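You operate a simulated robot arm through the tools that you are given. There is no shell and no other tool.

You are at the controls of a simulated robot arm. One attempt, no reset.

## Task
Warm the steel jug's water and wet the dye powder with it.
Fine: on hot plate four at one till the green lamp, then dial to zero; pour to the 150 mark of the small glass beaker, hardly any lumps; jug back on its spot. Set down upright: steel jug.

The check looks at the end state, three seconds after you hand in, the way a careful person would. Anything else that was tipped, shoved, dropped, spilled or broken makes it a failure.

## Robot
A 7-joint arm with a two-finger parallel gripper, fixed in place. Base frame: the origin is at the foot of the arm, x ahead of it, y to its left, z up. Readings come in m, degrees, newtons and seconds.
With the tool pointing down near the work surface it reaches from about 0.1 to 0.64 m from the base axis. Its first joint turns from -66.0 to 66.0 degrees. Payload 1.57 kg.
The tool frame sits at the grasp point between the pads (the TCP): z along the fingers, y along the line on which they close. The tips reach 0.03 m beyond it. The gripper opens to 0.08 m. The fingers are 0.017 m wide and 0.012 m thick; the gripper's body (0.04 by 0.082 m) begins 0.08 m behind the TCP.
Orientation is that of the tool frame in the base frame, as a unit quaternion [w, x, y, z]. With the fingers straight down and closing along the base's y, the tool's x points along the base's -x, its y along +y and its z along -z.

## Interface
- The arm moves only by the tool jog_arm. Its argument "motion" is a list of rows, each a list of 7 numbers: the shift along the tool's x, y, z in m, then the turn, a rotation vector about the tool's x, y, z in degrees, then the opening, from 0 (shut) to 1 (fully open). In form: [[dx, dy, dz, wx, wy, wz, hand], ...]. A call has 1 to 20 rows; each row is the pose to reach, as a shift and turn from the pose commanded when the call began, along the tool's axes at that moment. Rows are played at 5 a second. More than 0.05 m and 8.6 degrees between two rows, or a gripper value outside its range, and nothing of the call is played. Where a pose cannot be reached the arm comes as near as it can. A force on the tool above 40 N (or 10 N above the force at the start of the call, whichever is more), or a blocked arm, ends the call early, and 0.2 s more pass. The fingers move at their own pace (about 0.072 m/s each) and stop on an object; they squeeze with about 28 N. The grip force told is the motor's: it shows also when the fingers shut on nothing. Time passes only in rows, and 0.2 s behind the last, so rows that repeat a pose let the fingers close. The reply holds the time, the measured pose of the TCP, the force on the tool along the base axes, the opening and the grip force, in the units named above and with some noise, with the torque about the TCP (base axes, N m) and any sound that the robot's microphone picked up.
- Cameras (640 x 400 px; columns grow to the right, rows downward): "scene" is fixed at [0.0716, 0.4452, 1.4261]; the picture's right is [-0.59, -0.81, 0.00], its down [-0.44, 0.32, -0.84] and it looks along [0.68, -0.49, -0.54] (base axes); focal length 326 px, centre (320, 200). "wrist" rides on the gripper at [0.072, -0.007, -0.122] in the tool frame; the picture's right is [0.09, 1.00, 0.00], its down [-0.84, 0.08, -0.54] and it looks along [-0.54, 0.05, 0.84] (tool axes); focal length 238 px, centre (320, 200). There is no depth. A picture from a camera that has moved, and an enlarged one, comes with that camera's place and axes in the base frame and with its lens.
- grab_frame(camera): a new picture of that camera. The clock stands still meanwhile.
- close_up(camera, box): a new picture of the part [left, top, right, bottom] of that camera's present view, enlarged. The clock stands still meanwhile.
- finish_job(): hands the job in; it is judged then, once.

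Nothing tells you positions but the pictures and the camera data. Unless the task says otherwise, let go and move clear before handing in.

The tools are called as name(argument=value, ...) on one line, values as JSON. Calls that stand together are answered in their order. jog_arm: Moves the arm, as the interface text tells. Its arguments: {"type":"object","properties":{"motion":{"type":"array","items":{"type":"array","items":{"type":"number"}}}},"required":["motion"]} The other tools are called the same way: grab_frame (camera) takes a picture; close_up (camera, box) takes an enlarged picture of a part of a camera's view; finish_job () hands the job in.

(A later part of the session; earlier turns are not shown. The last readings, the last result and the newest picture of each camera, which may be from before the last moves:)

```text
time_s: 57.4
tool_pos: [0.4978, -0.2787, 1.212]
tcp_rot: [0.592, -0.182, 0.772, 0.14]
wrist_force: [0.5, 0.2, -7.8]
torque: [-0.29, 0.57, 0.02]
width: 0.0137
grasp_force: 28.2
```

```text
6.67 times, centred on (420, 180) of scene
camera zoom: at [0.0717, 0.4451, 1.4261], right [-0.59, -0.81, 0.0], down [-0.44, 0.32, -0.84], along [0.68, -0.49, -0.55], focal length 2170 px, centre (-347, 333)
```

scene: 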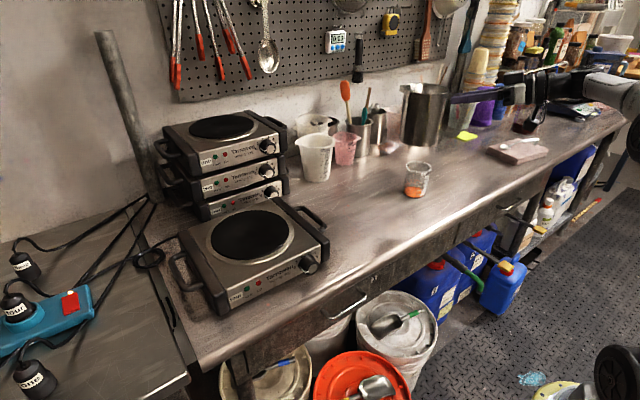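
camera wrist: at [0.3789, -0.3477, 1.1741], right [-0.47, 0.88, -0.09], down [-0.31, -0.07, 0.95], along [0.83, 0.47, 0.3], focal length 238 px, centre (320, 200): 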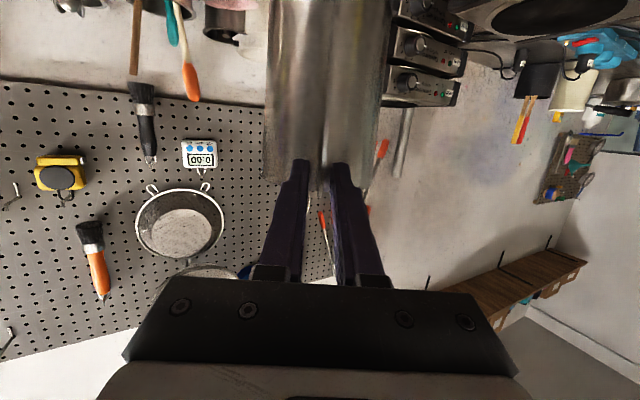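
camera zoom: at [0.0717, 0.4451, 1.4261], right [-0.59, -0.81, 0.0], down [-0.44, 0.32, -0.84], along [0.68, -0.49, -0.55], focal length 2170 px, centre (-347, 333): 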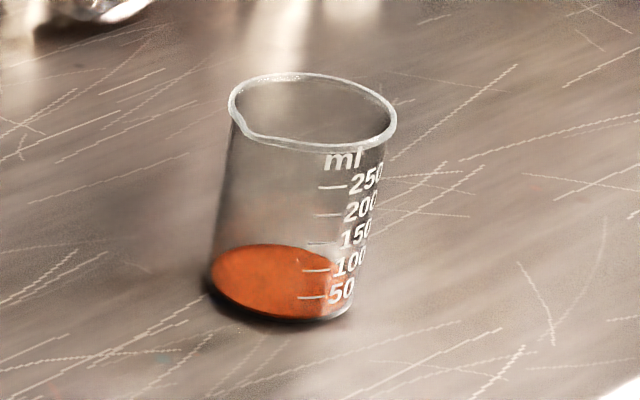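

I have a good view of the beaker's marks (150 tick) and the powder. Next I'll shift into pouring position while tilting only to 30°, well short of pouring, to confirm the arm can reach there.

jog_arm(motion=[[-0.0007, -0.0086, -0.0044, 0, 2, 0, 0], [-0.0018, -0.0214, -0.0109, 0, 6, 0, 0], [-0.0029, -0.0343, -0.0174, 0, 10, 0, 0], [-0.004, -0.0471, -0.024, 0, 14, 0, 0], [-0.005, -0.06, -0.0305, 0, 18, 0, 0], [-0.0061, -0.0728, -0.0371, 0, 22, 0, 0], [-0.0068, -0.0814, -0.0414, 0, 26, 0, 0], [-0.0072, -0.0857, -0.0436, 0, 29, 0, 0], [-0.0072, -0.0857, -0.0436, 0, 30, 0, 0], [-0.0072, -0.0857, -0.0436, 0, 30, 0, 0]])

grab_frame(camera="scene")

close_up(camera="scene", box=[360, 60, 520, 210])

```text
time_s: 59.6
tool_pos: [0.489, -0.3654, 1.2177]
tcp_rot: [0.372, -0.213, 0.899, 0.09]
wrist_force: [-0.2, -0.3, -7.1]
torque: [-0.14, 0.3, 0.01]
width: 0.0141
grasp_force: 27.8
out of reach, approached as far as the arm can: row 7, 8, 9, 10
```

```text
taken
```

scene: 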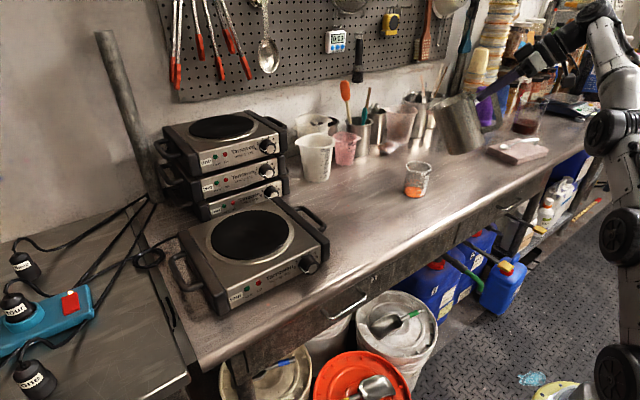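

```text
2.67 times, centred on (440, 135) of scene
camera zoom: at [0.0717, 0.4451, 1.4261], right [-0.59, -0.81, 0.0], down [-0.44, 0.32, -0.84], along [0.68, -0.49, -0.55], focal length 868 px, centre (0, 373)
```

zoom: 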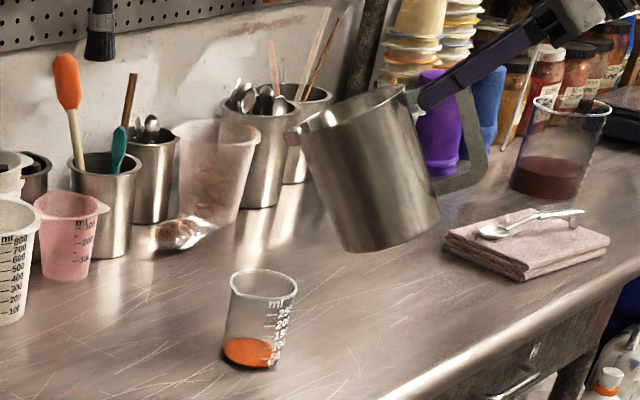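

The arm runs out of reach in this attitude (the tool ends too high and far out when pitched steeply). I'll level the jug again and bring it back toward its spot, then regrasp with a flatter tool so the pour stays within reach.

jog_arm(motion=[[-0.001, 0.0064, 0.0063, 0, -3, 0, 0], [-0.0027, 0.018, 0.0178, 0, -7, 0, 0], [-0.0049, 0.0327, 0.0323, 0, -12, 0, 0], [-0.0072, 0.048, 0.0475, 0, -17, 0, 0], [-0.0096, 0.064, 0.0633, 0, -21, 0, 0], [-0.012, 0.08, 0.0791, 0, -25, 0, 0], [-0.0144, 0.096, 0.095, 0, -28, 0, 0], [-0.0164, 0.1093, 0.1081, 0, -30, 0, 0], [-0.0173, 0.1153, 0.114, 0, -30, 0, 0], [-0.0173, 0.1153, 0.114, 0, -30, 0, 0]])

grab_frame(camera="scene")

```text
time_s: 61.8
tool_pos: [0.5189, -0.2209, 1.1497]
tcp_rot: [0.592, -0.182, 0.772, 0.141]
wrist_force: [1.1, -0.3, -7.3]
torque: [-0.32, 0.53, 0.01]
width: 0.0138
grasp_force: 28.0
```

```text
taken
```

scene: 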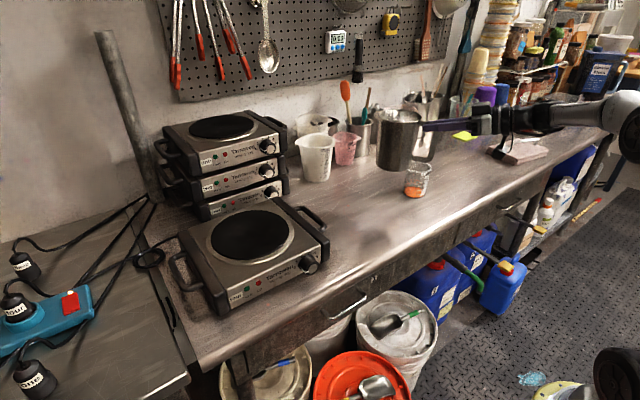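

The jug is level. I'll bring it over its original spot and lower it to just above the bench.

jog_arm(motion=[[0.0003, 0.0091, 0.0107, -0.3, 0, -0.08, 0], [0.0009, 0.0274, 0.032, -0.8, 0, -0.2, 0], [0.0015, 0.0486, 0.0569, -1.3, 0, -0.34, 0], [0.0019, 0.0608, 0.0711, -1.64, 0, -0.43, 0], [0.0212, 0.0608, 0.0762, -1.64, 0, -0.43, 0], [0.0502, 0.0607, 0.0839, -1.64, 0, -0.43, 0], [0.0792, 0.0606, 0.0916, -1.64, 0, -0.43, 0], [0.0985, 0.0606, 0.0967, -1.64, 0, -0.43, 0], [0.0985, 0.0606, 0.0967, -1.64, 0, -0.43, 0]])

close_up(camera="scene", box=[330, 130, 490, 230])

```text
time_s: 63.8
tool_pos: [0.5547, -0.1336, 1.0292]
tcp_rot: [0.591, -0.195, 0.768, 0.151]
wrist_force: [0.6, -0.2, -7.6]
torque: [-0.28, 0.53, 0.0]
width: 0.0139
grasp_force: 27.7
```

```text
4.00 times, centred on (410, 180) of scene
camera zoom: at [0.0717, 0.4452, 1.4261], right [-0.59, -0.81, 0.0], down [-0.44, 0.32, -0.84], along [0.68, -0.49, -0.55], focal length 1302 px, centre (-40, 280)
```

zoom: 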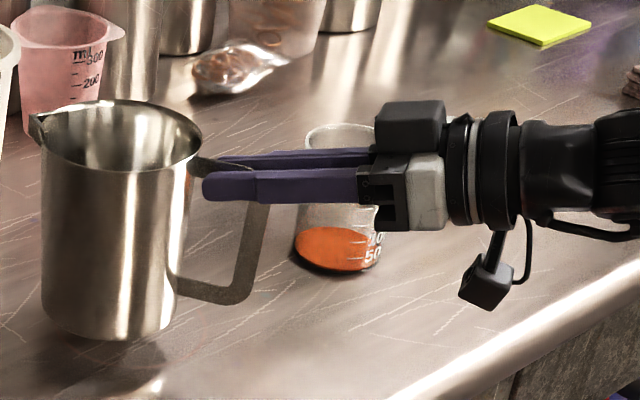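

jog_arm(motion=[[0.008, -0.0003, 0.0011, 0, 0, 0, 0], [0.015, -0.0006, 0.0021, 0, 0, 0, 0], [0.019, -0.0008, 0.0027, 0, 0, 0, 0], [0.0205, -0.0008, 0.0029, 0, 0, 0, 0], [0.0205, -0.0008, 0.0029, 0, 0, 0, 0]])

```text
time_s: 65.0
tool_pos: [0.5511, -0.1376, 1.011]
tcp_rot: [0.59, -0.193, 0.77, 0.149]
wrist_force: [-0.3, 0.1, -8.0]
torque: [-0.27, 0.59, -0.03]
width: 0.0138
grasp_force: 28.1
```

jog_arm(motion=[[0.0019, 0, 0.0005, 0, 0, 0, 0], [0.0034, 0, 0.0009, 0, 0, 0, 0], [0.0034, 0, 0.0009, 0, 0, 0, 0]])

```text
time_s: 65.8
tool_pos: [0.5521, -0.136, 1.0065]
tcp_rot: [0.59, -0.194, 0.769, 0.15]
wrist_force: [0.5, 0.6, -6.9]
torque: [-0.29, 0.55, 0.02]
width: 0.0139
grasp_force: 27.7
```

jog_arm(motion=[[0.0012, 0, 0.0003, 0, 0, 0, 0], [0.0024, 0, 0.0006, 0, 0, 0, 0], [0.0024, 0, 0.0006, 0, 0, 0, 0]])

```text
time_s: 66.6
tool_pos: [0.5517, -0.1361, 1.005]
tcp_rot: [0.591, -0.194, 0.768, 0.15]
wrist_force: [-0.9, 0.5, -4.8]
torque: [-0.19, 0.34, 0.02]
width: 0.0138
grasp_force: 27.9
```

The bench is starting to take weight at TCP z≈1.005. One more small step down, then release.

jog_arm(motion=[[0.001, 0, 0.0003, 0, 0, 0, 0], [0.0015, 0, 0.0004, 0, 0, 0, 0], [0.0015, 0, 0.0004, 0, 0, 0, 0]])

```text
time_s: 67.4
tool_pos: [0.5519, -0.1357, 1.0055]
tcp_rot: [0.592, -0.195, 0.768, 0.15]
wrist_force: [-1.4, 3.3, 2.2]
torque: [0.4, -0.5, 0.34]
width: 0.0137
grasp_force: 28.0
```

jog_arm(motion=[[-0.0007, 0, -0.0002, 0, 0, 0, 0], [-0.0007, 0, -0.0002, 0, 0, 0, 0.25], [-0.0007, 0, -0.0002, 0, 0, 0, 0.6], [-0.0007, 0, -0.0002, 0, 0, 0, 0.9], [-0.0007, 0, -0.0002, 0, 0, 0, 1], [-0.0007, 0, -0.0002, 0, 0, 0, 1]])

close_up(camera="scene", box=[330, 130, 490, 230])

close_up(camera="wrist", box=[220, 60, 420, 210])

```text
time_s: 68.8
tool_pos: [0.5511, -0.1367, 1.0026]
tcp_rot: [0.592, -0.194, 0.768, 0.15]
wrist_force: [-0.2, 0.6, 0.2]
torque: [0.02, -0.01, -0.01]
width: 0.0801
grasp_force: 0.0
```

```text
4.00 times, centred on (410, 180) of scene
camera zoom: at [0.0716, 0.4452, 1.4261], right [-0.59, -0.81, 0.0], down [-0.44, 0.32, -0.84], along [0.68, -0.49, -0.54], focal length 1302 px, centre (-40, 280)
```

zoom: 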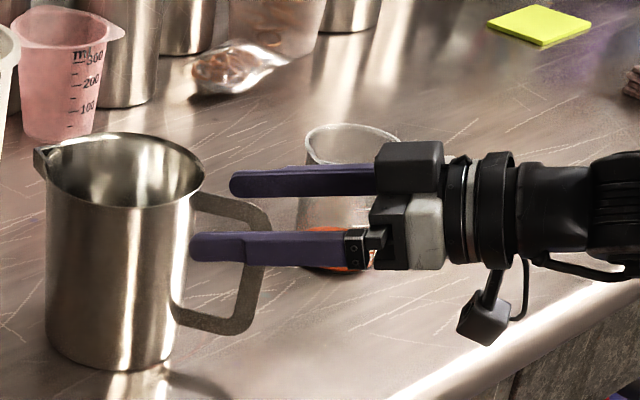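

```text
2.67 times, centred on (320, 135) of wrist
camera zoom: at [0.435, -0.2081, 0.9649], right [-0.49, 0.87, -0.09], down [-0.31, -0.08, 0.95], along [0.81, 0.5, 0.3], focal length 636 px, centre (320, 373)
```

zoom: 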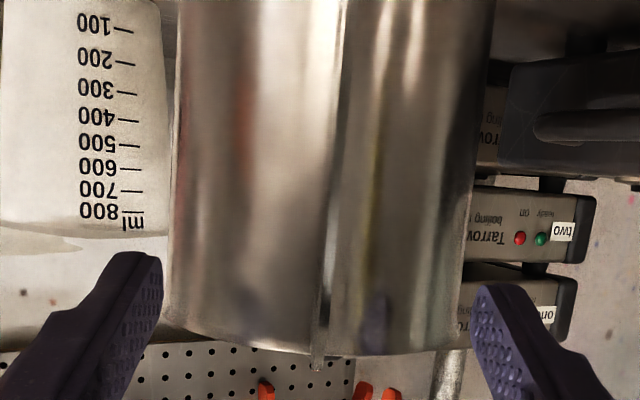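

The jug is back on its spot, upright. Now, empty-handed, I'll back off and test whether the final pour attitude is reachable with a flatter grasp.

jog_arm(motion=[[0.0078, 0, -0.029, 0, 0, 0, 1], [0.0155, 0, -0.058, 0, 0, 0, 1], [0.0233, 0, -0.0869, 0, 0, 0, 1], [0.0259, 0, -0.0966, 0, 0, 0, 1], [-0.0224, 0, -0.1095, 0, 0, 0, 1], [-0.0707, 0, -0.1225, 0, 0, 0, 1], [-0.0707, 0, -0.1225, 0, 0, 0, 1]])

jog_arm(motion=[[0.005, -0.023, -0.012, 6.88, 0, 1.85, 1], [0.01, -0.046, -0.024, 13.77, 0, 3.69, 1], [0.015, -0.069, -0.036, 20.65, 0, 5.54, 1], [0.02, -0.092, -0.048, 27.53, 0, 7.38, 1], [0.02, -0.092, -0.048, 27.53, 0, 7.38, 1]])

```text
time_s: 70.4
tool_pos: [0.4636, -0.1856, 1.1041]
tcp_rot: [0.59, -0.194, 0.769, 0.151]
wrist_force: [0.6, -0.2, 0.4]
torque: [0.02, 0.01, 0.01]
width: 0.08
grasp_force: 0.0
```

```text
time_s: 71.6
tool_pos: [0.4611, -0.2896, 1.0956]
tcp_rot: [0.608, 0.003, 0.794, -0.001]
wrist_force: [-0.6, -0.1, 0.1]
torque: [0.02, 0.01, -0.01]
width: 0.0799
grasp_force: 0.1
```

jog_arm(motion=[[-0.0123, -0.0039, 0.0087, 0, 7.86, 0, 1], [-0.0246, -0.0078, 0.0174, 0, 15.7, 0, 1], [-0.0369, -0.0117, 0.0261, 0, 23.6, 0, 1], [-0.0492, -0.0157, 0.0347, 0, 31.4, 0, 1], [-0.0615, -0.0196, 0.0434, 0, 39.3, 0, 1], [-0.0738, -0.0235, 0.0521, 0, 47.1, 0, 1], [-0.0861, -0.0274, 0.0608, 0, 55, 0, 1], [-0.0861, -0.0274, 0.0608, 0, 55, 0, 1]])

grab_frame(camera="scene")

grab_frame(camera="wrist")

```text
time_s: 73.4
tool_pos: [0.5413, -0.3171, 1.1607]
tcp_rot: [0.176, 0.002, 0.984, 0.001]
wrist_force: [0.2, -0.3, -1.0]
torque: [0.04, -0.02, -0.01]
width: 0.0801
grasp_force: 0.2
```

```text
taken
```

scene: 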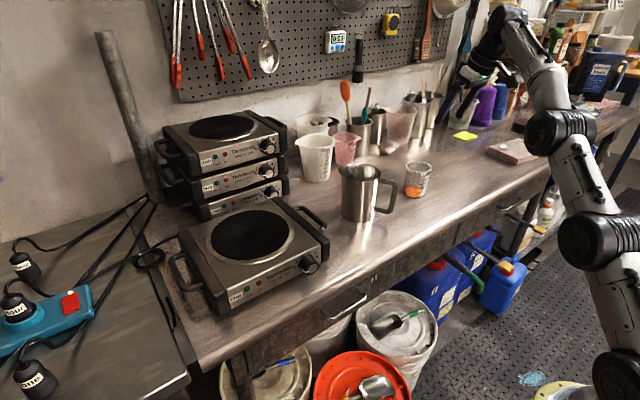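

```text
taken
camera wrist: at [0.4327, -0.3244, 1.2513], right [-0.08, 1.0, -0.03], down [0.6, 0.07, 0.8], along [0.8, 0.05, -0.6], focal length 238 px, centre (320, 200)
```

wrist: 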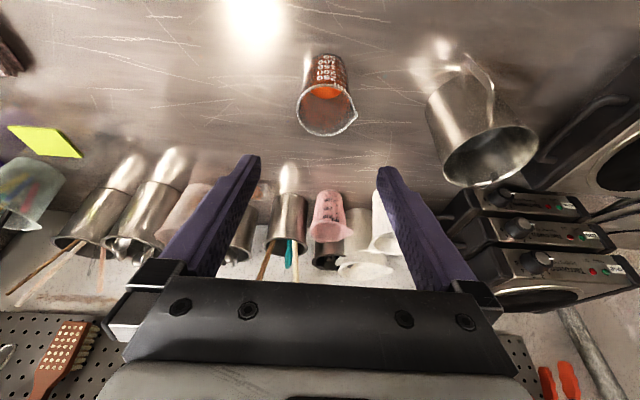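

No reach problem at this attitude (yaw 0, pitch 70°), and the wrist camera also has a fine view down into the beaker and jug. Let me zoom in on both.

close_up(camera="wrist", box=[270, 35, 390, 145])

close_up(camera="wrist", box=[410, 35, 550, 195])

close_up(camera="scene", box=[390, 150, 450, 210])

```text
3.64 times, centred on (330, 90) of wrist
camera zoom: at [0.4327, -0.3244, 1.2513], right [-0.08, 1.0, -0.03], down [0.6, 0.07, 0.8], along [0.8, 0.05, -0.6], focal length 867 px, centre (284, 600)
```

zoom: 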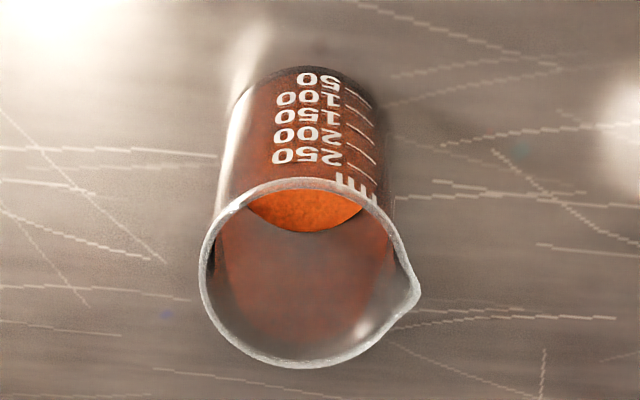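

```text
2.50 times, centred on (480, 115) of wrist
camera zoom: at [0.4327, -0.3244, 1.2513], right [-0.08, 1.0, -0.03], down [0.6, 0.07, 0.8], along [0.8, 0.05, -0.6], focal length 596 px, centre (-80, 412)
```

zoom: 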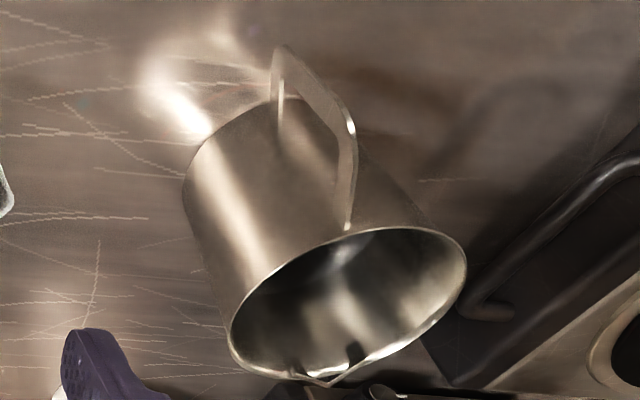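

```text
6.67 times, centred on (420, 180) of scene
camera zoom: at [0.0716, 0.4452, 1.4261], right [-0.59, -0.81, 0.0], down [-0.44, 0.32, -0.84], along [0.68, -0.49, -0.54], focal length 2170 px, centre (-347, 333)
```

zoom: 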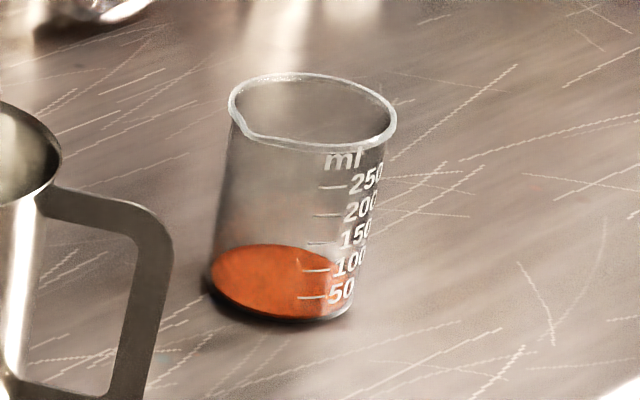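

I'll check whether some yaw, which keeps the beaker's marks visible, and a slightly steeper tilt are also reachable.

jog_arm(motion=[[0.0, -0.007, -0.0015, -2.57, 0, -7.05, 1], [0.0, -0.0136, -0.003, -5.13, 0, -14.1, 1], [0.0, -0.0136, -0.003, -5.13, 0, -14.1, 1]])

jog_arm(motion=[[-0.01, 0, 0.0, 0, 5, 0, 1], [-0.021, 0, 0.001, 0, 10, 0, 1], [-0.021, 0, 0.001, 0, 10, 0, 1]])

```text
time_s: 74.2
tool_pos: [0.5278, -0.3212, 1.1541]
tcp_rot: [0.173, -0.111, 0.978, 0.021]
wrist_force: [1.0, -0.1, -0.4]
torque: [0.04, -0.01, 0.01]
width: 0.0799
grasp_force: 0.1
out of reach, approached as far as the arm can: row 1, 2, 3
```

```text
time_s: 75.0
tool_pos: [0.5163, -0.3017, 1.1404]
tcp_rot: [0.1, -0.129, 0.987, 0.014]
wrist_force: [0.0, 0.6, -0.3]
torque: [0.0, 0.0, 0.02]
width: 0.0802
grasp_force: 0.1
out of reach, approached as far as the arm can: row 1, 2, 3
```

Yaw 0 is the most I can use out there. A better idea is to flip the wrist 180° so the camera rides on top. That lets me grasp the handle slightly from below, which leaves more reach while pouring, and also watch the pour. I'll test the roll at a safe spot.

jog_arm(motion=[[0.0143, 0.0172, -0.0106, 0, 0, 0, 1], [0.0287, 0.0345, -0.0212, 0, 0, 0, 1], [0.043, 0.0517, -0.0317, 0, 0, 0, 1], [0.0573, 0.0689, -0.0423, 0, 0, 0, 1], [0.0573, 0.0689, -0.0423, 0, 0, 8, 1], [0.0573, 0.0689, -0.0423, 0, 0, 16, 1], [0.0573, 0.0689, -0.0423, 0, 0, 24, 1], [0.0573, 0.0689, -0.0423, 0, 0, 32, 1], [0.0573, 0.0689, -0.0423, 0, 0, 40, 1], [0.0573, 0.0689, -0.0423, 0, 0, 48, 1], [0.0573, 0.0689, -0.0423, 0, 0, 56, 1], [0.0573, 0.0689, -0.0423, 0, 0, 64, 1], [0.0573, 0.0689, -0.0423, 0, 0, 72, 1], [0.0573, 0.0689, -0.0423, 0, 0, 80, 1], [0.0573, 0.0689, -0.0423, 0, 0, 88, 1], [0.0573, 0.0689, -0.0423, 0, 0, 90, 1]])

```text
time_s: 78.4
tool_pos: [0.4379, -0.2504, 1.171]
tcp_rot: [0.053, 0.609, 0.788, 0.069]
wrist_force: [0.0, 0.2, 0.0]
torque: [0.0, -0.01, 0.01]
width: 0.0802
grasp_force: 0.0
```

jog_arm(motion=[[0, 0, 0, 0, 0, 8, 1], [0, 0, 0, 0, 0, 16, 1], [0, 0, 0, 0, 0, 24, 1], [0, 0, 0, 0, 0, 32, 1], [0, 0, 0, 0, 0, 40, 1], [0, 0, 0, 0, 0, 48, 1], [0, 0, 0, 0, 0, 56, 1], [0, 0, 0, 0, 0, 64, 1], [0, 0, 0, 0, 0, 72, 1], [0, 0, 0, 0, 0, 80, 1], [0, 0, 0, 0, 0, 88, 1], [0, 0, 0, 0, 0, 88, 1]])

grab_frame(camera="wrist")

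grab_frame(camera="scene")

```text
time_s: 81.0
tool_pos: [0.4377, -0.2495, 1.1707]
tcp_rot: [-0.01, 0.986, 0.145, 0.086]
wrist_force: [0.0, -0.2, -0.1]
torque: [0.01, -0.01, 0.03]
width: 0.08
grasp_force: 0.0
```

```text
taken
camera wrist: at [0.4826, -0.2308, 1.3033], right [0.37, -0.93, 0.02], down [-0.86, -0.34, 0.39], along [-0.35, -0.16, -0.92], focal length 238 px, centre (320, 200)
```

wrist: 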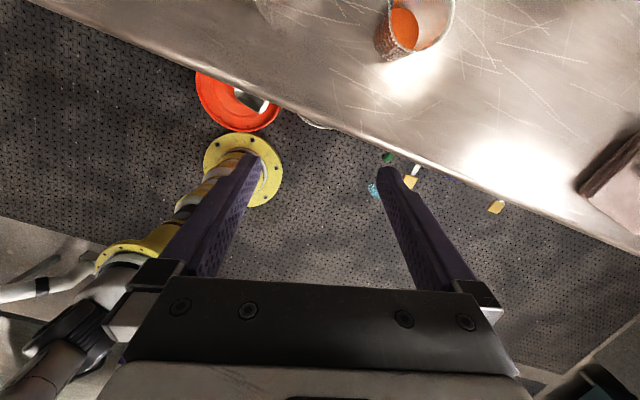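

```text
taken
```

scene: 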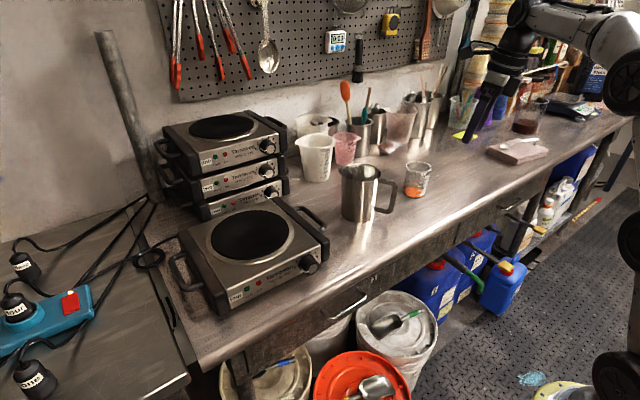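

The flip works. Now I'll set yaw to the handle's direction and raise the tool to about 10° above horizontal, for a slightly-from-below grasp.

jog_arm(motion=[[0, 0, 0, 1, 0, -5.77, 1], [0, 0, 0, 2.02, 0, -11.54, 1], [0, 0, 0, 2.02, 0, -11.54, 1]])

jog_arm(motion=[[0, 0, 0, 0, 8, 0, 1], [0, 0, 0, 0, 16, 0, 1], [0, 0, 0, 0, 24, 0, 1], [0, 0, 0, 0, 32, 0, 1], [0, 0, 0, 0, 40, 0, 1], [0, 0, 0, 0, 48, 0, 1], [0, 0, 0, 0, 56, 0, 1], [0, 0, 0, 0, 64, 0, 1], [0, 0, 0, 0, 72, 0, 1], [0, 0, 0, 0, 80, 0, 1], [0, 0, 0, 0, 88, 0, 1], [0, 0, 0, 0, 90, 0, 1], [0, 0, 0, 0, 90, 0, 1]])

grab_frame(camera="wrist")

grab_frame(camera="scene")

```text
time_s: 81.8
tool_pos: [0.4388, -0.251, 1.1707]
tcp_rot: [-0.019, 0.965, 0.246, 0.085]
wrist_force: [0.4, -0.1, -0.2]
torque: [0.04, 0.02, 0.0]
width: 0.0804
grasp_force: 0.0
```

```text
time_s: 84.6
tool_pos: [0.4399, -0.2512, 1.1705]
tcp_rot: [-0.188, 0.622, 0.16, 0.743]
wrist_force: [0.0, 0.2, 0.0]
torque: [0.02, 0.01, -0.03]
width: 0.0801
grasp_force: 0.0
```

```text
taken
camera wrist: at [0.3181, -0.3087, 1.221], right [0.46, -0.88, 0.1], down [-0.3, -0.26, -0.92], along [0.83, 0.39, -0.38], focal length 238 px, centre (320, 200)
```

wrist: 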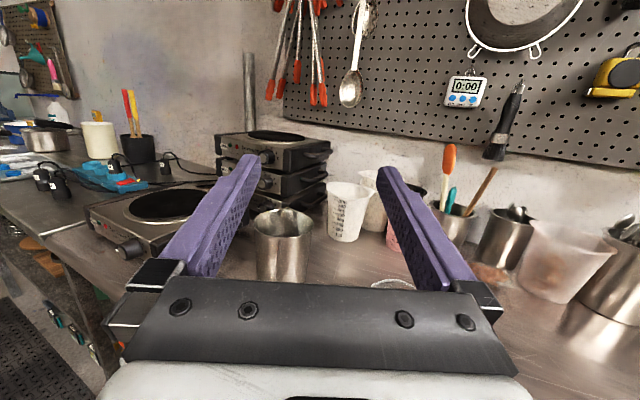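

```text
taken
```

scene: 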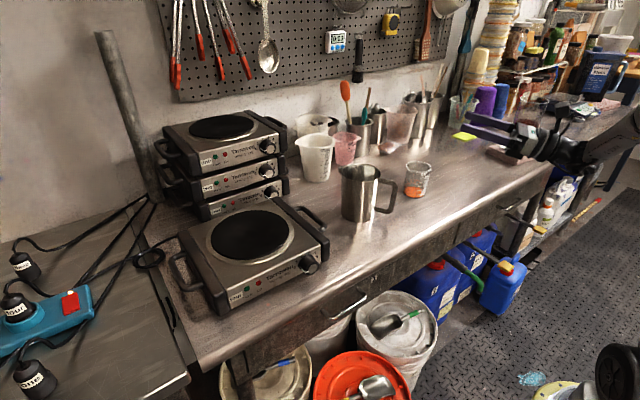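

The tool is now nearly horizontal with the camera on top. I'll move to the pre-grasp behind the handle at its own height.

jog_arm(motion=[[-0.0365, -0.0097, 0.0108, 0, 0, 0, 1], [-0.073, -0.0194, 0.0216, 0, 0, 0, 1], [-0.1095, -0.0292, 0.0323, 0, 0, 0, 1], [-0.146, -0.0389, 0.0431, 0, 0, 0, 1], [-0.1825, -0.0486, 0.0539, 0, 0, 0, 1], [-0.1825, -0.0486, 0.0539, 0, 0, 0, 1]])

grab_frame(camera="wrist")

close_up(camera="wrist", box=[240, 130, 400, 280])

close_up(camera="scene", box=[330, 130, 490, 230])

```text
time_s: 86.0
tool_pos: [0.4875, -0.1699, 0.9978]
tcp_rot: [-0.187, 0.622, 0.159, 0.743]
wrist_force: [-0.8, -0.8, 0.1]
torque: [0.02, 0.0, 0.01]
width: 0.0799
grasp_force: 0.1
```

```text
taken
camera wrist: at [0.3681, -0.2282, 1.0471], right [0.46, -0.88, 0.1], down [-0.3, -0.26, -0.92], along [0.83, 0.39, -0.39], focal length 238 px, centre (320, 200)
```

wrist: 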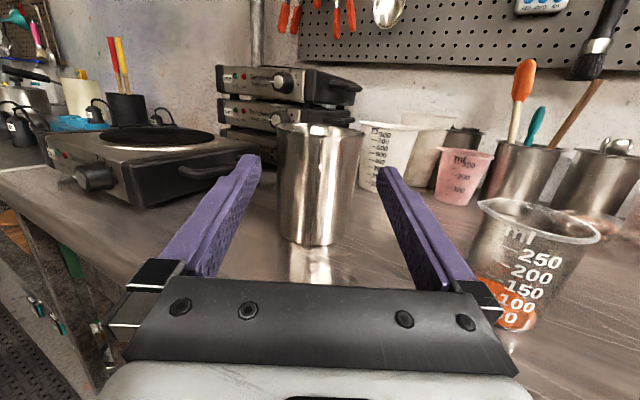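

```text
2.67 times, centred on (320, 205) of wrist
camera zoom: at [0.3681, -0.2282, 1.0471], right [0.46, -0.88, 0.1], down [-0.3, -0.26, -0.92], along [0.83, 0.39, -0.39], focal length 636 px, centre (320, 187)
```

zoom: 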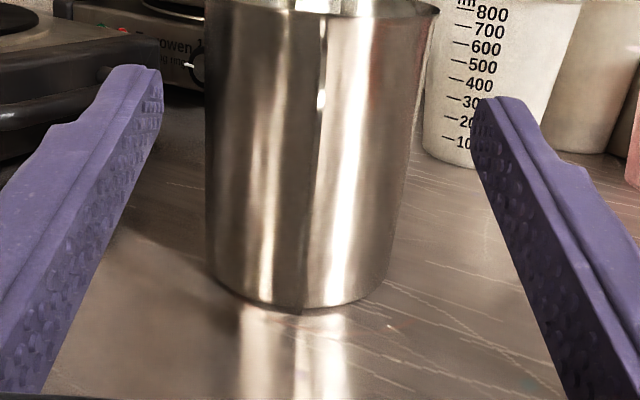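

```text
4.00 times, centred on (410, 180) of scene
camera zoom: at [0.0716, 0.4452, 1.4261], right [-0.59, -0.81, 0.0], down [-0.44, 0.32, -0.84], along [0.68, -0.49, -0.54], focal length 1302 px, centre (-40, 280)
```

zoom: 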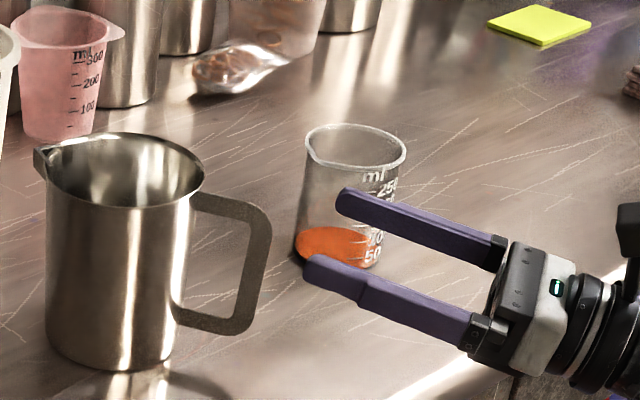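

close_up(camera="wrist", box=[270, 115, 370, 180])

close_up(camera="wrist", box=[270, 180, 370, 250])

```text
6.15 times, centred on (320, 148) of wrist
camera zoom: at [0.3681, -0.2282, 1.0471], right [0.46, -0.88, 0.1], down [-0.3, -0.26, -0.92], along [0.83, 0.39, -0.39], focal length 1467 px, centre (320, 523)
```

zoom: 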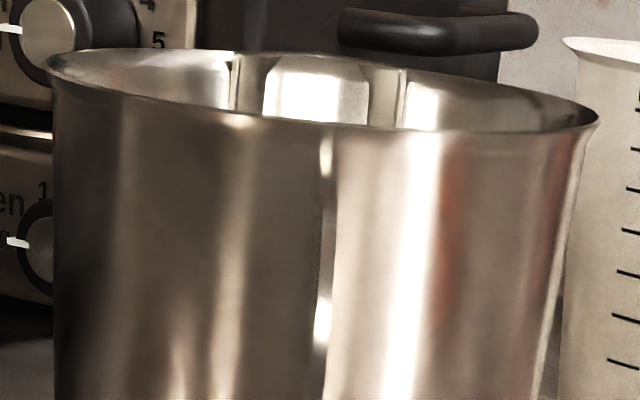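

```text
5.71 times, centred on (320, 215) of wrist
camera zoom: at [0.3681, -0.2282, 1.0471], right [0.46, -0.88, 0.1], down [-0.3, -0.26, -0.92], along [0.83, 0.39, -0.39], focal length 1362 px, centre (320, 114)
```

zoom: 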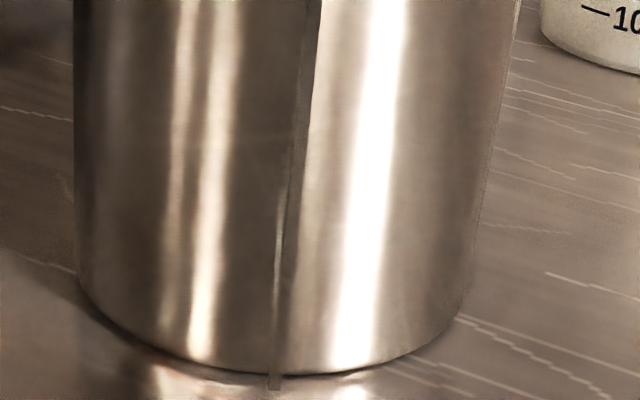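

The handle plane is centred between the fingers. I'll advance onto the strap and check.

jog_arm(motion=[[-0.0043, 0, 0.0243, 0, 0, 0, 1], [-0.0085, 0, 0.0486, 0, 0, 0, 1], [-0.0128, 0, 0.0729, 0, 0, 0, 1], [-0.0128, 0, 0.0729, 0, 0, 0, 1]])

close_up(camera="wrist", box=[240, 100, 400, 260])

close_up(camera="scene", box=[330, 130, 490, 230])

```text
time_s: 87.0
tool_pos: [0.555, -0.133, 0.9997]
tcp_rot: [-0.188, 0.623, 0.161, 0.742]
wrist_force: [0.8, 0.4, -0.1]
torque: [0.0, 0.04, 0.03]
width: 0.0798
grasp_force: 0.1
```

```text
2.50 times, centred on (320, 180) of wrist
camera zoom: at [0.4354, -0.1918, 1.0495], right [0.46, -0.88, 0.1], down [-0.3, -0.26, -0.92], along [0.83, 0.39, -0.39], focal length 596 px, centre (320, 250)
```

zoom: 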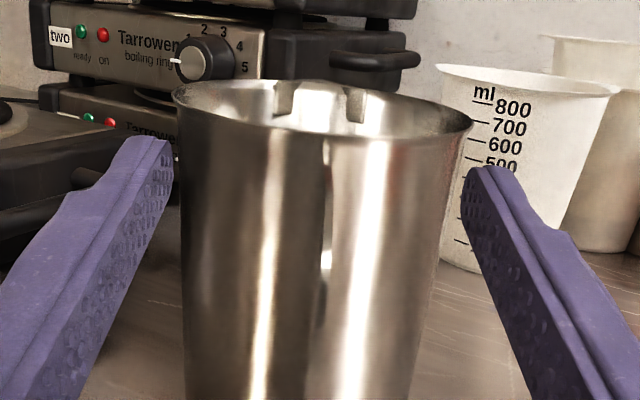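

```text
4.00 times, centred on (410, 180) of scene
camera zoom: at [0.0716, 0.4452, 1.4261], right [-0.59, -0.81, 0.0], down [-0.44, 0.32, -0.84], along [0.68, -0.49, -0.54], focal length 1302 px, centre (-40, 280)
```

zoom: 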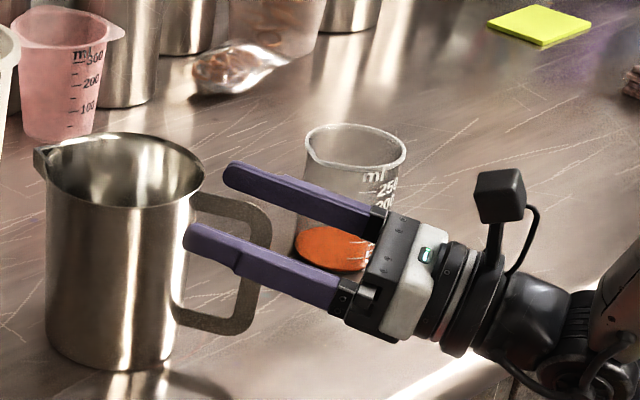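

Good alignment. Closing the grip.

jog_arm(motion=[[0, 0, 0, 0, 0, 0, 0.5], [0, 0, 0, 0, 0, 0, 0.2], [0, 0, 0, 0, 0, 0, 0], [0, 0, 0, 0, 0, 0, 0], [0, 0, 0, 0, 0, 0, 0], [0, 0, 0, 0, 0, 0, 0]])

close_up(camera="scene", box=[330, 130, 490, 230])

```text
time_s: 88.4
tool_pos: [0.5557, -0.1344, 0.9995]
tcp_rot: [-0.187, 0.623, 0.16, 0.743]
wrist_force: [1.1, -1.8, 0.5]
torque: [-0.04, 0.01, -0.22]
width: 0.0138
grasp_force: 27.9
```

```text
4.00 times, centred on (410, 180) of scene
camera zoom: at [0.0716, 0.4451, 1.4261], right [-0.59, -0.81, 0.0], down [-0.44, 0.32, -0.84], along [0.68, -0.49, -0.54], focal length 1302 px, centre (-40, 280)
```

zoom: 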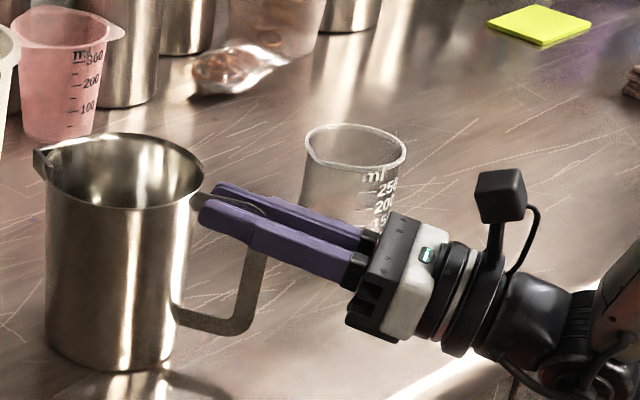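

jog_arm(motion=[[0.0049, 0, 0.0009, 0, 0, 0, 0], [0.0148, 0, 0.0026, 0, 0, 0, 0], [0.0295, 0, 0.0053, 0, 0, 0, 0], [0.0295, 0, 0.0053, 0, 0, 0, 0]])

close_up(camera="scene", box=[330, 130, 490, 230])

grab_frame(camera="wrist")

```text
time_s: 89.4
tool_pos: [0.5566, -0.1324, 1.0315]
tcp_rot: [-0.187, 0.624, 0.159, 0.742]
wrist_force: [0.2, 0.2, -7.8]
torque: [-0.3, 0.56, 0.02]
width: 0.014
grasp_force: 28.1
```

```text
4.00 times, centred on (410, 180) of scene
camera zoom: at [0.0717, 0.4452, 1.4261], right [-0.59, -0.81, 0.0], down [-0.44, 0.32, -0.84], along [0.68, -0.49, -0.55], focal length 1302 px, centre (-40, 280)
```

zoom: 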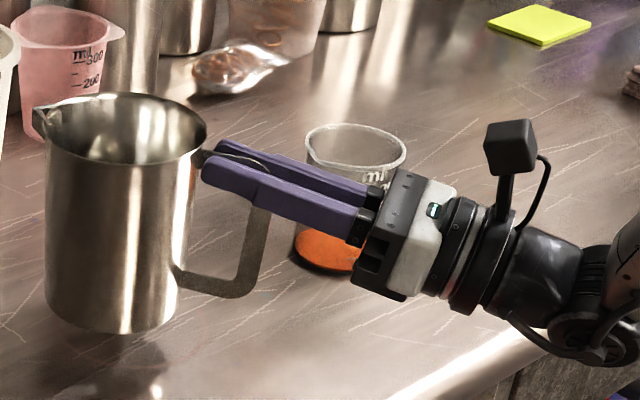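

```text
taken
camera wrist: at [0.4368, -0.1916, 1.0808], right [0.46, -0.88, 0.09], down [-0.3, -0.26, -0.92], along [0.83, 0.4, -0.39], focal length 238 px, centre (320, 200)
```

wrist: 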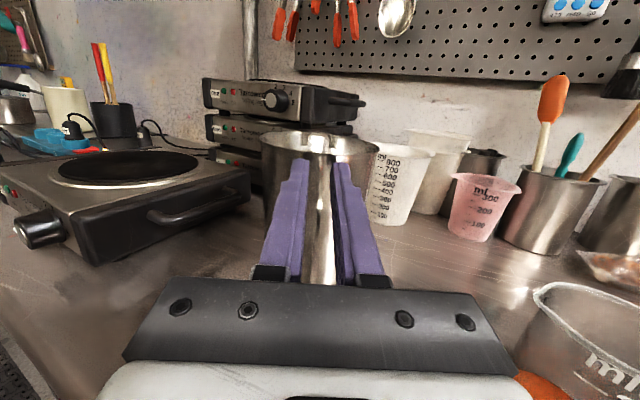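

The jug hangs level with the new grasp, and the camera sees forward over it. Now I'll lift and carry it toward the beaker while turning the spout to face away from the robot.

jog_arm(motion=[[0.01, 0, 0.0018, 0, 0, 0, 0], [0.03, 0, 0.0053, 0, 0, 0, 0], [0.055, 0, 0.0098, 0, 0, 0, 0], [0.08, 0, 0.0142, 0, 0, 0, 0], [0.105, 0, 0.0187, 0, 0, 0, 0], [0.122, 0, 0.0217, 0, 0, 0, 0], [0.128, 0, 0.0228, 0, 0, 0, 0], [0.128, 0, 0.0228, 0, 0, 0, 0]])

jog_arm(motion=[[0.0014, 0.003, -0.0037, -0.7, 0, -0.12, 0], [0.0045, 0.0096, -0.012, -2.25, 0, -0.4, 0], [0.0096, 0.0204, -0.0254, -4.77, 0, -0.85, 0], [0.0153, 0.0324, -0.0404, -7.58, 0, -1.35, 0], [0.0209, 0.0444, -0.0553, -10.4, 0, -1.85, 0], [0.0266, 0.0564, -0.0703, -13.2, 0, -2.35, 0], [0.0322, 0.0684, -0.0852, -16, 0, -2.84, 0], [0.0379, 0.0804, -0.1002, -18.8, 0, -3.34, 0], [0.0435, 0.0924, -0.1151, -21.6, 0, -3.84, 0], [0.0492, 0.1044, -0.1301, -24.4, 0, -4.34, 0], [0.0537, 0.114, -0.142, -26.7, 0, -4.74, 0], [0.0558, 0.1185, -0.1477, -27.7, 0, -4.92, 0], [0.0565, 0.12, -0.1495, -28.07, 0, -4.99, 0], [0.0565, 0.12, -0.1495, -28.07, 0, -4.99, 0]])

grab_frame(camera="scene")

grab_frame(camera="wrist")

```text
time_s: 91.2
tool_pos: [0.5541, -0.1316, 1.1608]
tcp_rot: [-0.187, 0.623, 0.159, 0.743]
wrist_force: [0.4, 0.5, -7.2]
torque: [-0.31, 0.52, -0.01]
width: 0.0137
grasp_force: 27.9
```

```text
time_s: 94.2
tool_pos: [0.4755, -0.3116, 1.1905]
tcp_rot: [0.002, 0.642, 0.002, 0.767]
wrist_force: [-0.1, 0.5, -8.6]
torque: [0.0, 0.62, 0.0]
width: 0.014
grasp_force: 28.1
```

```text
taken
```

scene: 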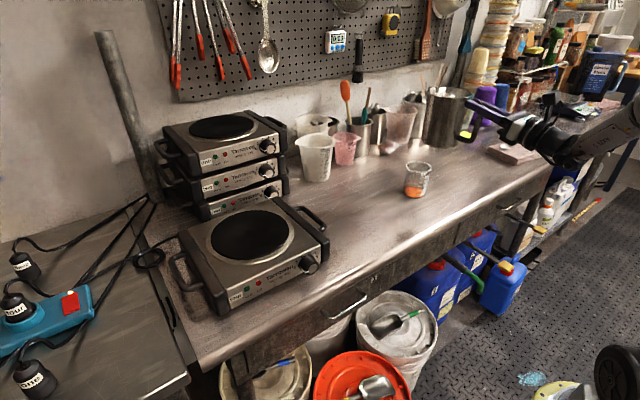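

```text
taken
camera wrist: at [0.3417, -0.3062, 1.2402], right [-0.02, -1.0, 0.1], down [-0.39, -0.08, -0.92], along [0.92, -0.05, -0.38], focal length 238 px, centre (320, 200)
```

wrist: 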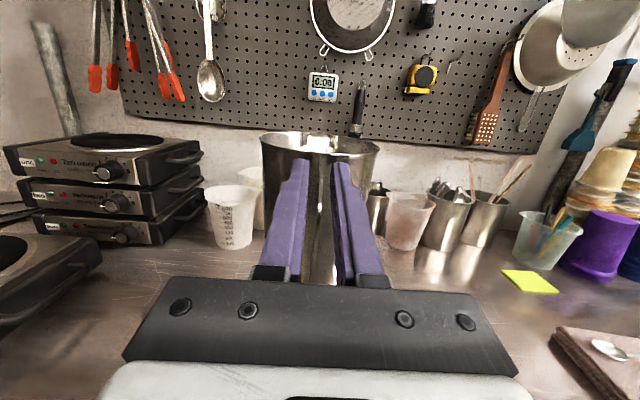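

Spout faces straight ahead, right behind the beaker. Now I'll tilt slowly to 45°, which is still short of pouring.

jog_arm(motion=[[0, 0, 0, 0, -2, 0, 0], [0, 0, 0, 0, -5, 0, 0], [0, 0, 0, 0, -9, 0, 0], [0, 0, 0, 0, -13, 0, 0], [0, 0, 0, 0, -17, 0, 0], [0, 0, 0, 0, -21, 0, 0], [0, 0, 0, 0, -25, 0, 0], [0, 0, 0, 0, -29, 0, 0], [0, 0, 0, 0, -33, 0, 0], [0, 0, 0, 0, -37, 0, 0], [0, 0, 0, 0, -41, 0, 0], [0, 0, 0, 0, -44, 0, 0], [0, 0, 0, 0, -45, 0, 0], [0, 0, 0, 0, -45, 0, 0]])

close_up(camera="scene", box=[370, 70, 530, 210])

grab_frame(camera="wrist")

```text
time_s: 97.2
tool_pos: [0.4748, -0.312, 1.1895]
tcp_rot: [0.003, 0.887, 0.001, 0.463]
wrist_force: [-1.1, 0.4, -7.8]
torque: [0.05, 0.16, 0.02]
width: 0.0142
grasp_force: 27.8
```

```text
2.86 times, centred on (450, 140) of scene
camera zoom: at [0.0717, 0.4451, 1.4261], right [-0.59, -0.81, 0.0], down [-0.44, 0.32, -0.84], along [0.68, -0.49, -0.55], focal length 930 px, centre (-51, 371)
```

zoom: 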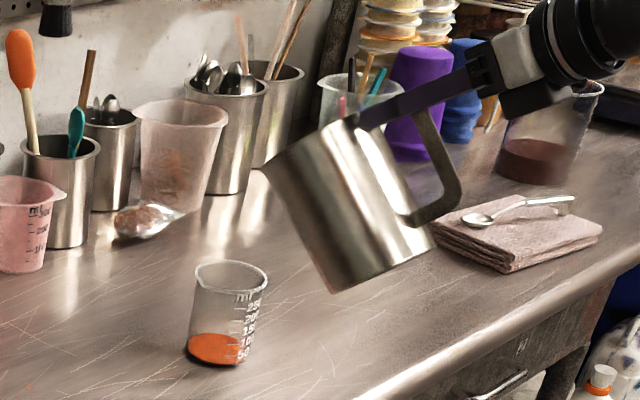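

```text
taken
camera wrist: at [0.4158, -0.3057, 1.3191], right [0.05, -1.0, 0.08], down [-0.92, -0.08, -0.38], along [0.38, -0.05, -0.92], focal length 238 px, centre (320, 200)
```

wrist: 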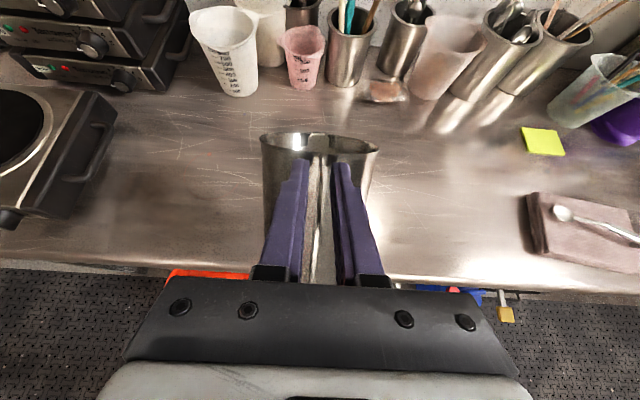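

The lip position matches my model. I'll bring the lip down to about 4 cm above the beaker rim at 52° tilt and look again.

jog_arm(motion=[[-0.0061, 0, 0.0091, 0, -1.4, 0, 0], [-0.0122, 0, 0.0181, 0, -2.8, 0, 0], [-0.0184, 0, 0.0272, 0, -4.2, 0, 0], [-0.0245, 0, 0.0362, 0, -5.6, 0, 0], [-0.0306, 0, 0.0453, 0, -7, 0, 0], [-0.0306, 0, 0.0453, 0, -7, 0, 0]])

close_up(camera="scene", box=[370, 100, 500, 210])

grab_frame(camera="wrist")

```text
time_s: 98.6
tool_pos: [0.4936, -0.3124, 1.1412]
tcp_rot: [0.002, 0.913, 0.002, 0.407]
wrist_force: [0.4, 0.3, -7.1]
torque: [-0.03, -0.01, 0.0]
width: 0.0139
grasp_force: 28.0
```

```text
3.64 times, centred on (435, 155) of scene
camera zoom: at [0.0717, 0.4451, 1.4261], right [-0.59, -0.81, 0.0], down [-0.44, 0.32, -0.84], along [0.68, -0.49, -0.55], focal length 1184 px, centre (-98, 364)
```

zoom: 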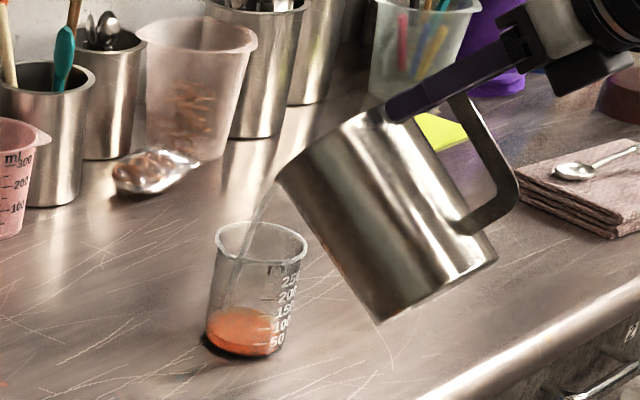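

```text
taken
camera wrist: at [0.4505, -0.3053, 1.2755], right [0.06, -1.0, 0.07], down [-0.96, -0.08, -0.26], along [0.26, -0.05, -0.96], focal length 238 px, centre (320, 200)
```

wrist: 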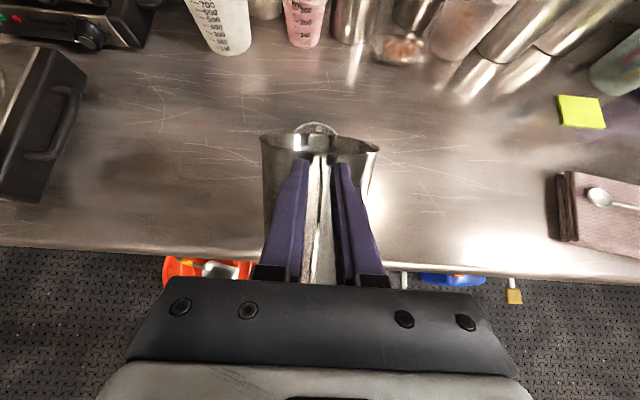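

Water has begun to flow in a thin stream landing inside the beaker. I'll zoom on the beaker to track the level.

close_up(camera="scene", box=[390, 140, 460, 210])

jog_arm(motion=[[0, 0, 0, 0, 0, 0, 0], [0, 0, 0, 0, 0, 0, 0]])

close_up(camera="scene", box=[390, 140, 460, 210])

```text
5.71 times, centred on (425, 175) of scene
camera zoom: at [0.0717, 0.4451, 1.4261], right [-0.59, -0.81, 0.0], down [-0.44, 0.32, -0.84], along [0.68, -0.49, -0.55], focal length 1860 px, centre (-280, 343)
```

zoom: 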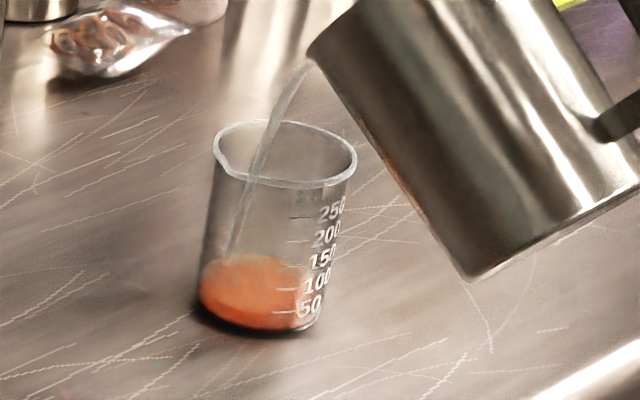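

```text
time_s: 99.2
tool_pos: [0.4931, -0.3097, 1.1417]
tcp_rot: [0.003, 0.913, 0.001, 0.407]
wrist_force: [-0.2, -0.4, -6.1]
torque: [0.03, 0.0, 0.03]
width: 0.0138
grasp_force: 27.5
```

```text
5.71 times, centred on (425, 175) of scene
camera zoom: at [0.0717, 0.4451, 1.4261], right [-0.59, -0.81, 0.0], down [-0.44, 0.32, -0.84], along [0.68, -0.49, -0.55], focal length 1860 px, centre (-280, 343)
```

zoom: 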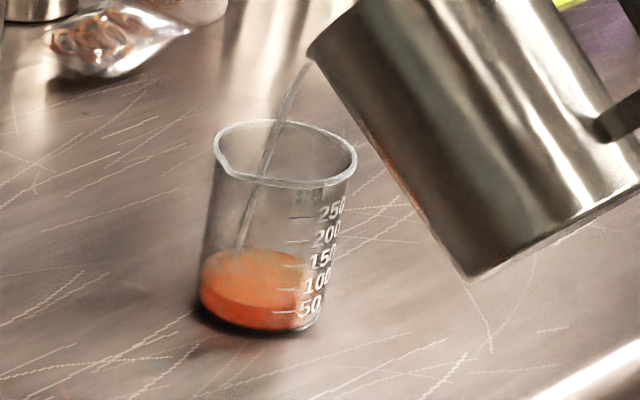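

The stream lands cleanly and the level is around 70 ml. I'll tilt a touch more, pivoting about the lip, to keep a gentle steady flow.

jog_arm(motion=[[0.002, 0, 0.0001, 0, -0.75, 0, 0], [0.0039, 0, 0.0003, 0, -1.5, 0, 0], [0.0039, 0, 0.0003, 0, -1.5, 0, 0]])

close_up(camera="scene", box=[390, 140, 460, 210])

```text
time_s: 100.0
tool_pos: [0.497, -0.3115, 1.1431]
tcp_rot: [0.002, 0.918, 0.001, 0.396]
wrist_force: [0.1, 0.7, -6.8]
torque: [0.0, 0.0, -0.04]
width: 0.0137
grasp_force: 27.4
```

```text
5.71 times, centred on (425, 175) of scene
camera zoom: at [0.0717, 0.4451, 1.4261], right [-0.59, -0.81, 0.0], down [-0.44, 0.32, -0.84], along [0.68, -0.49, -0.55], focal length 1860 px, centre (-280, 343)
```

zoom: 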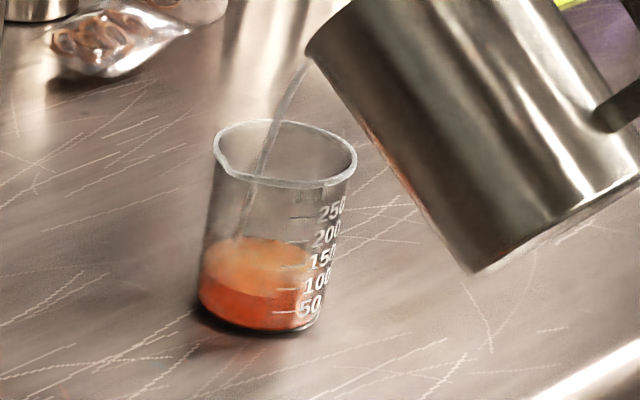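

About 97 ml now. Continuing gently.

jog_arm(motion=[[0.0013, 0, 0.0001, 0, -0.5, 0, 0], [0.0026, 0, 0.0002, 0, -1, 0, 0]])

close_up(camera="scene", box=[390, 140, 460, 210])

```text
time_s: 100.6
tool_pos: [0.4989, -0.3124, 1.1453]
tcp_rot: [0.003, 0.922, 0.001, 0.387]
wrist_force: [-0.1, 0.9, -7.0]
torque: [-0.02, 0.0, 0.0]
width: 0.014
grasp_force: 27.9
```

```text
5.71 times, centred on (425, 175) of scene
camera zoom: at [0.0717, 0.4451, 1.4261], right [-0.59, -0.81, 0.0], down [-0.44, 0.32, -0.84], along [0.68, -0.49, -0.55], focal length 1860 px, centre (-280, 343)
```

zoom: 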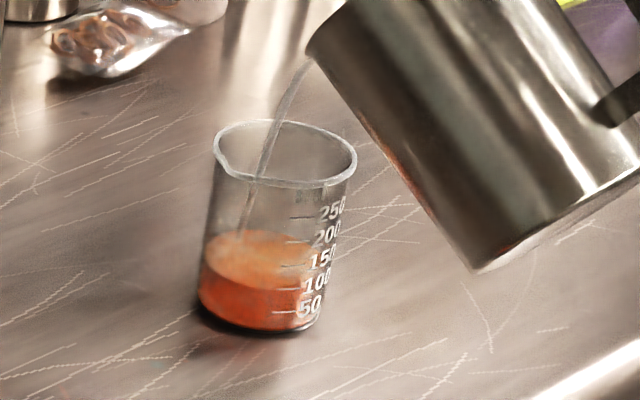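

close_up(camera="scene", box=[406, 160, 442, 204])

```text
9.09 times, centred on (424, 182) of scene
camera zoom: at [0.0717, 0.4451, 1.4261], right [-0.59, -0.81, 0.0], down [-0.44, 0.32, -0.84], along [0.68, -0.49, -0.55], focal length 2959 px, centre (-626, 364)
```

zoom: 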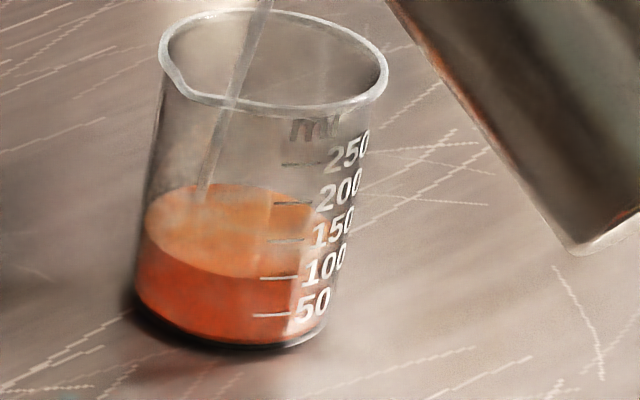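

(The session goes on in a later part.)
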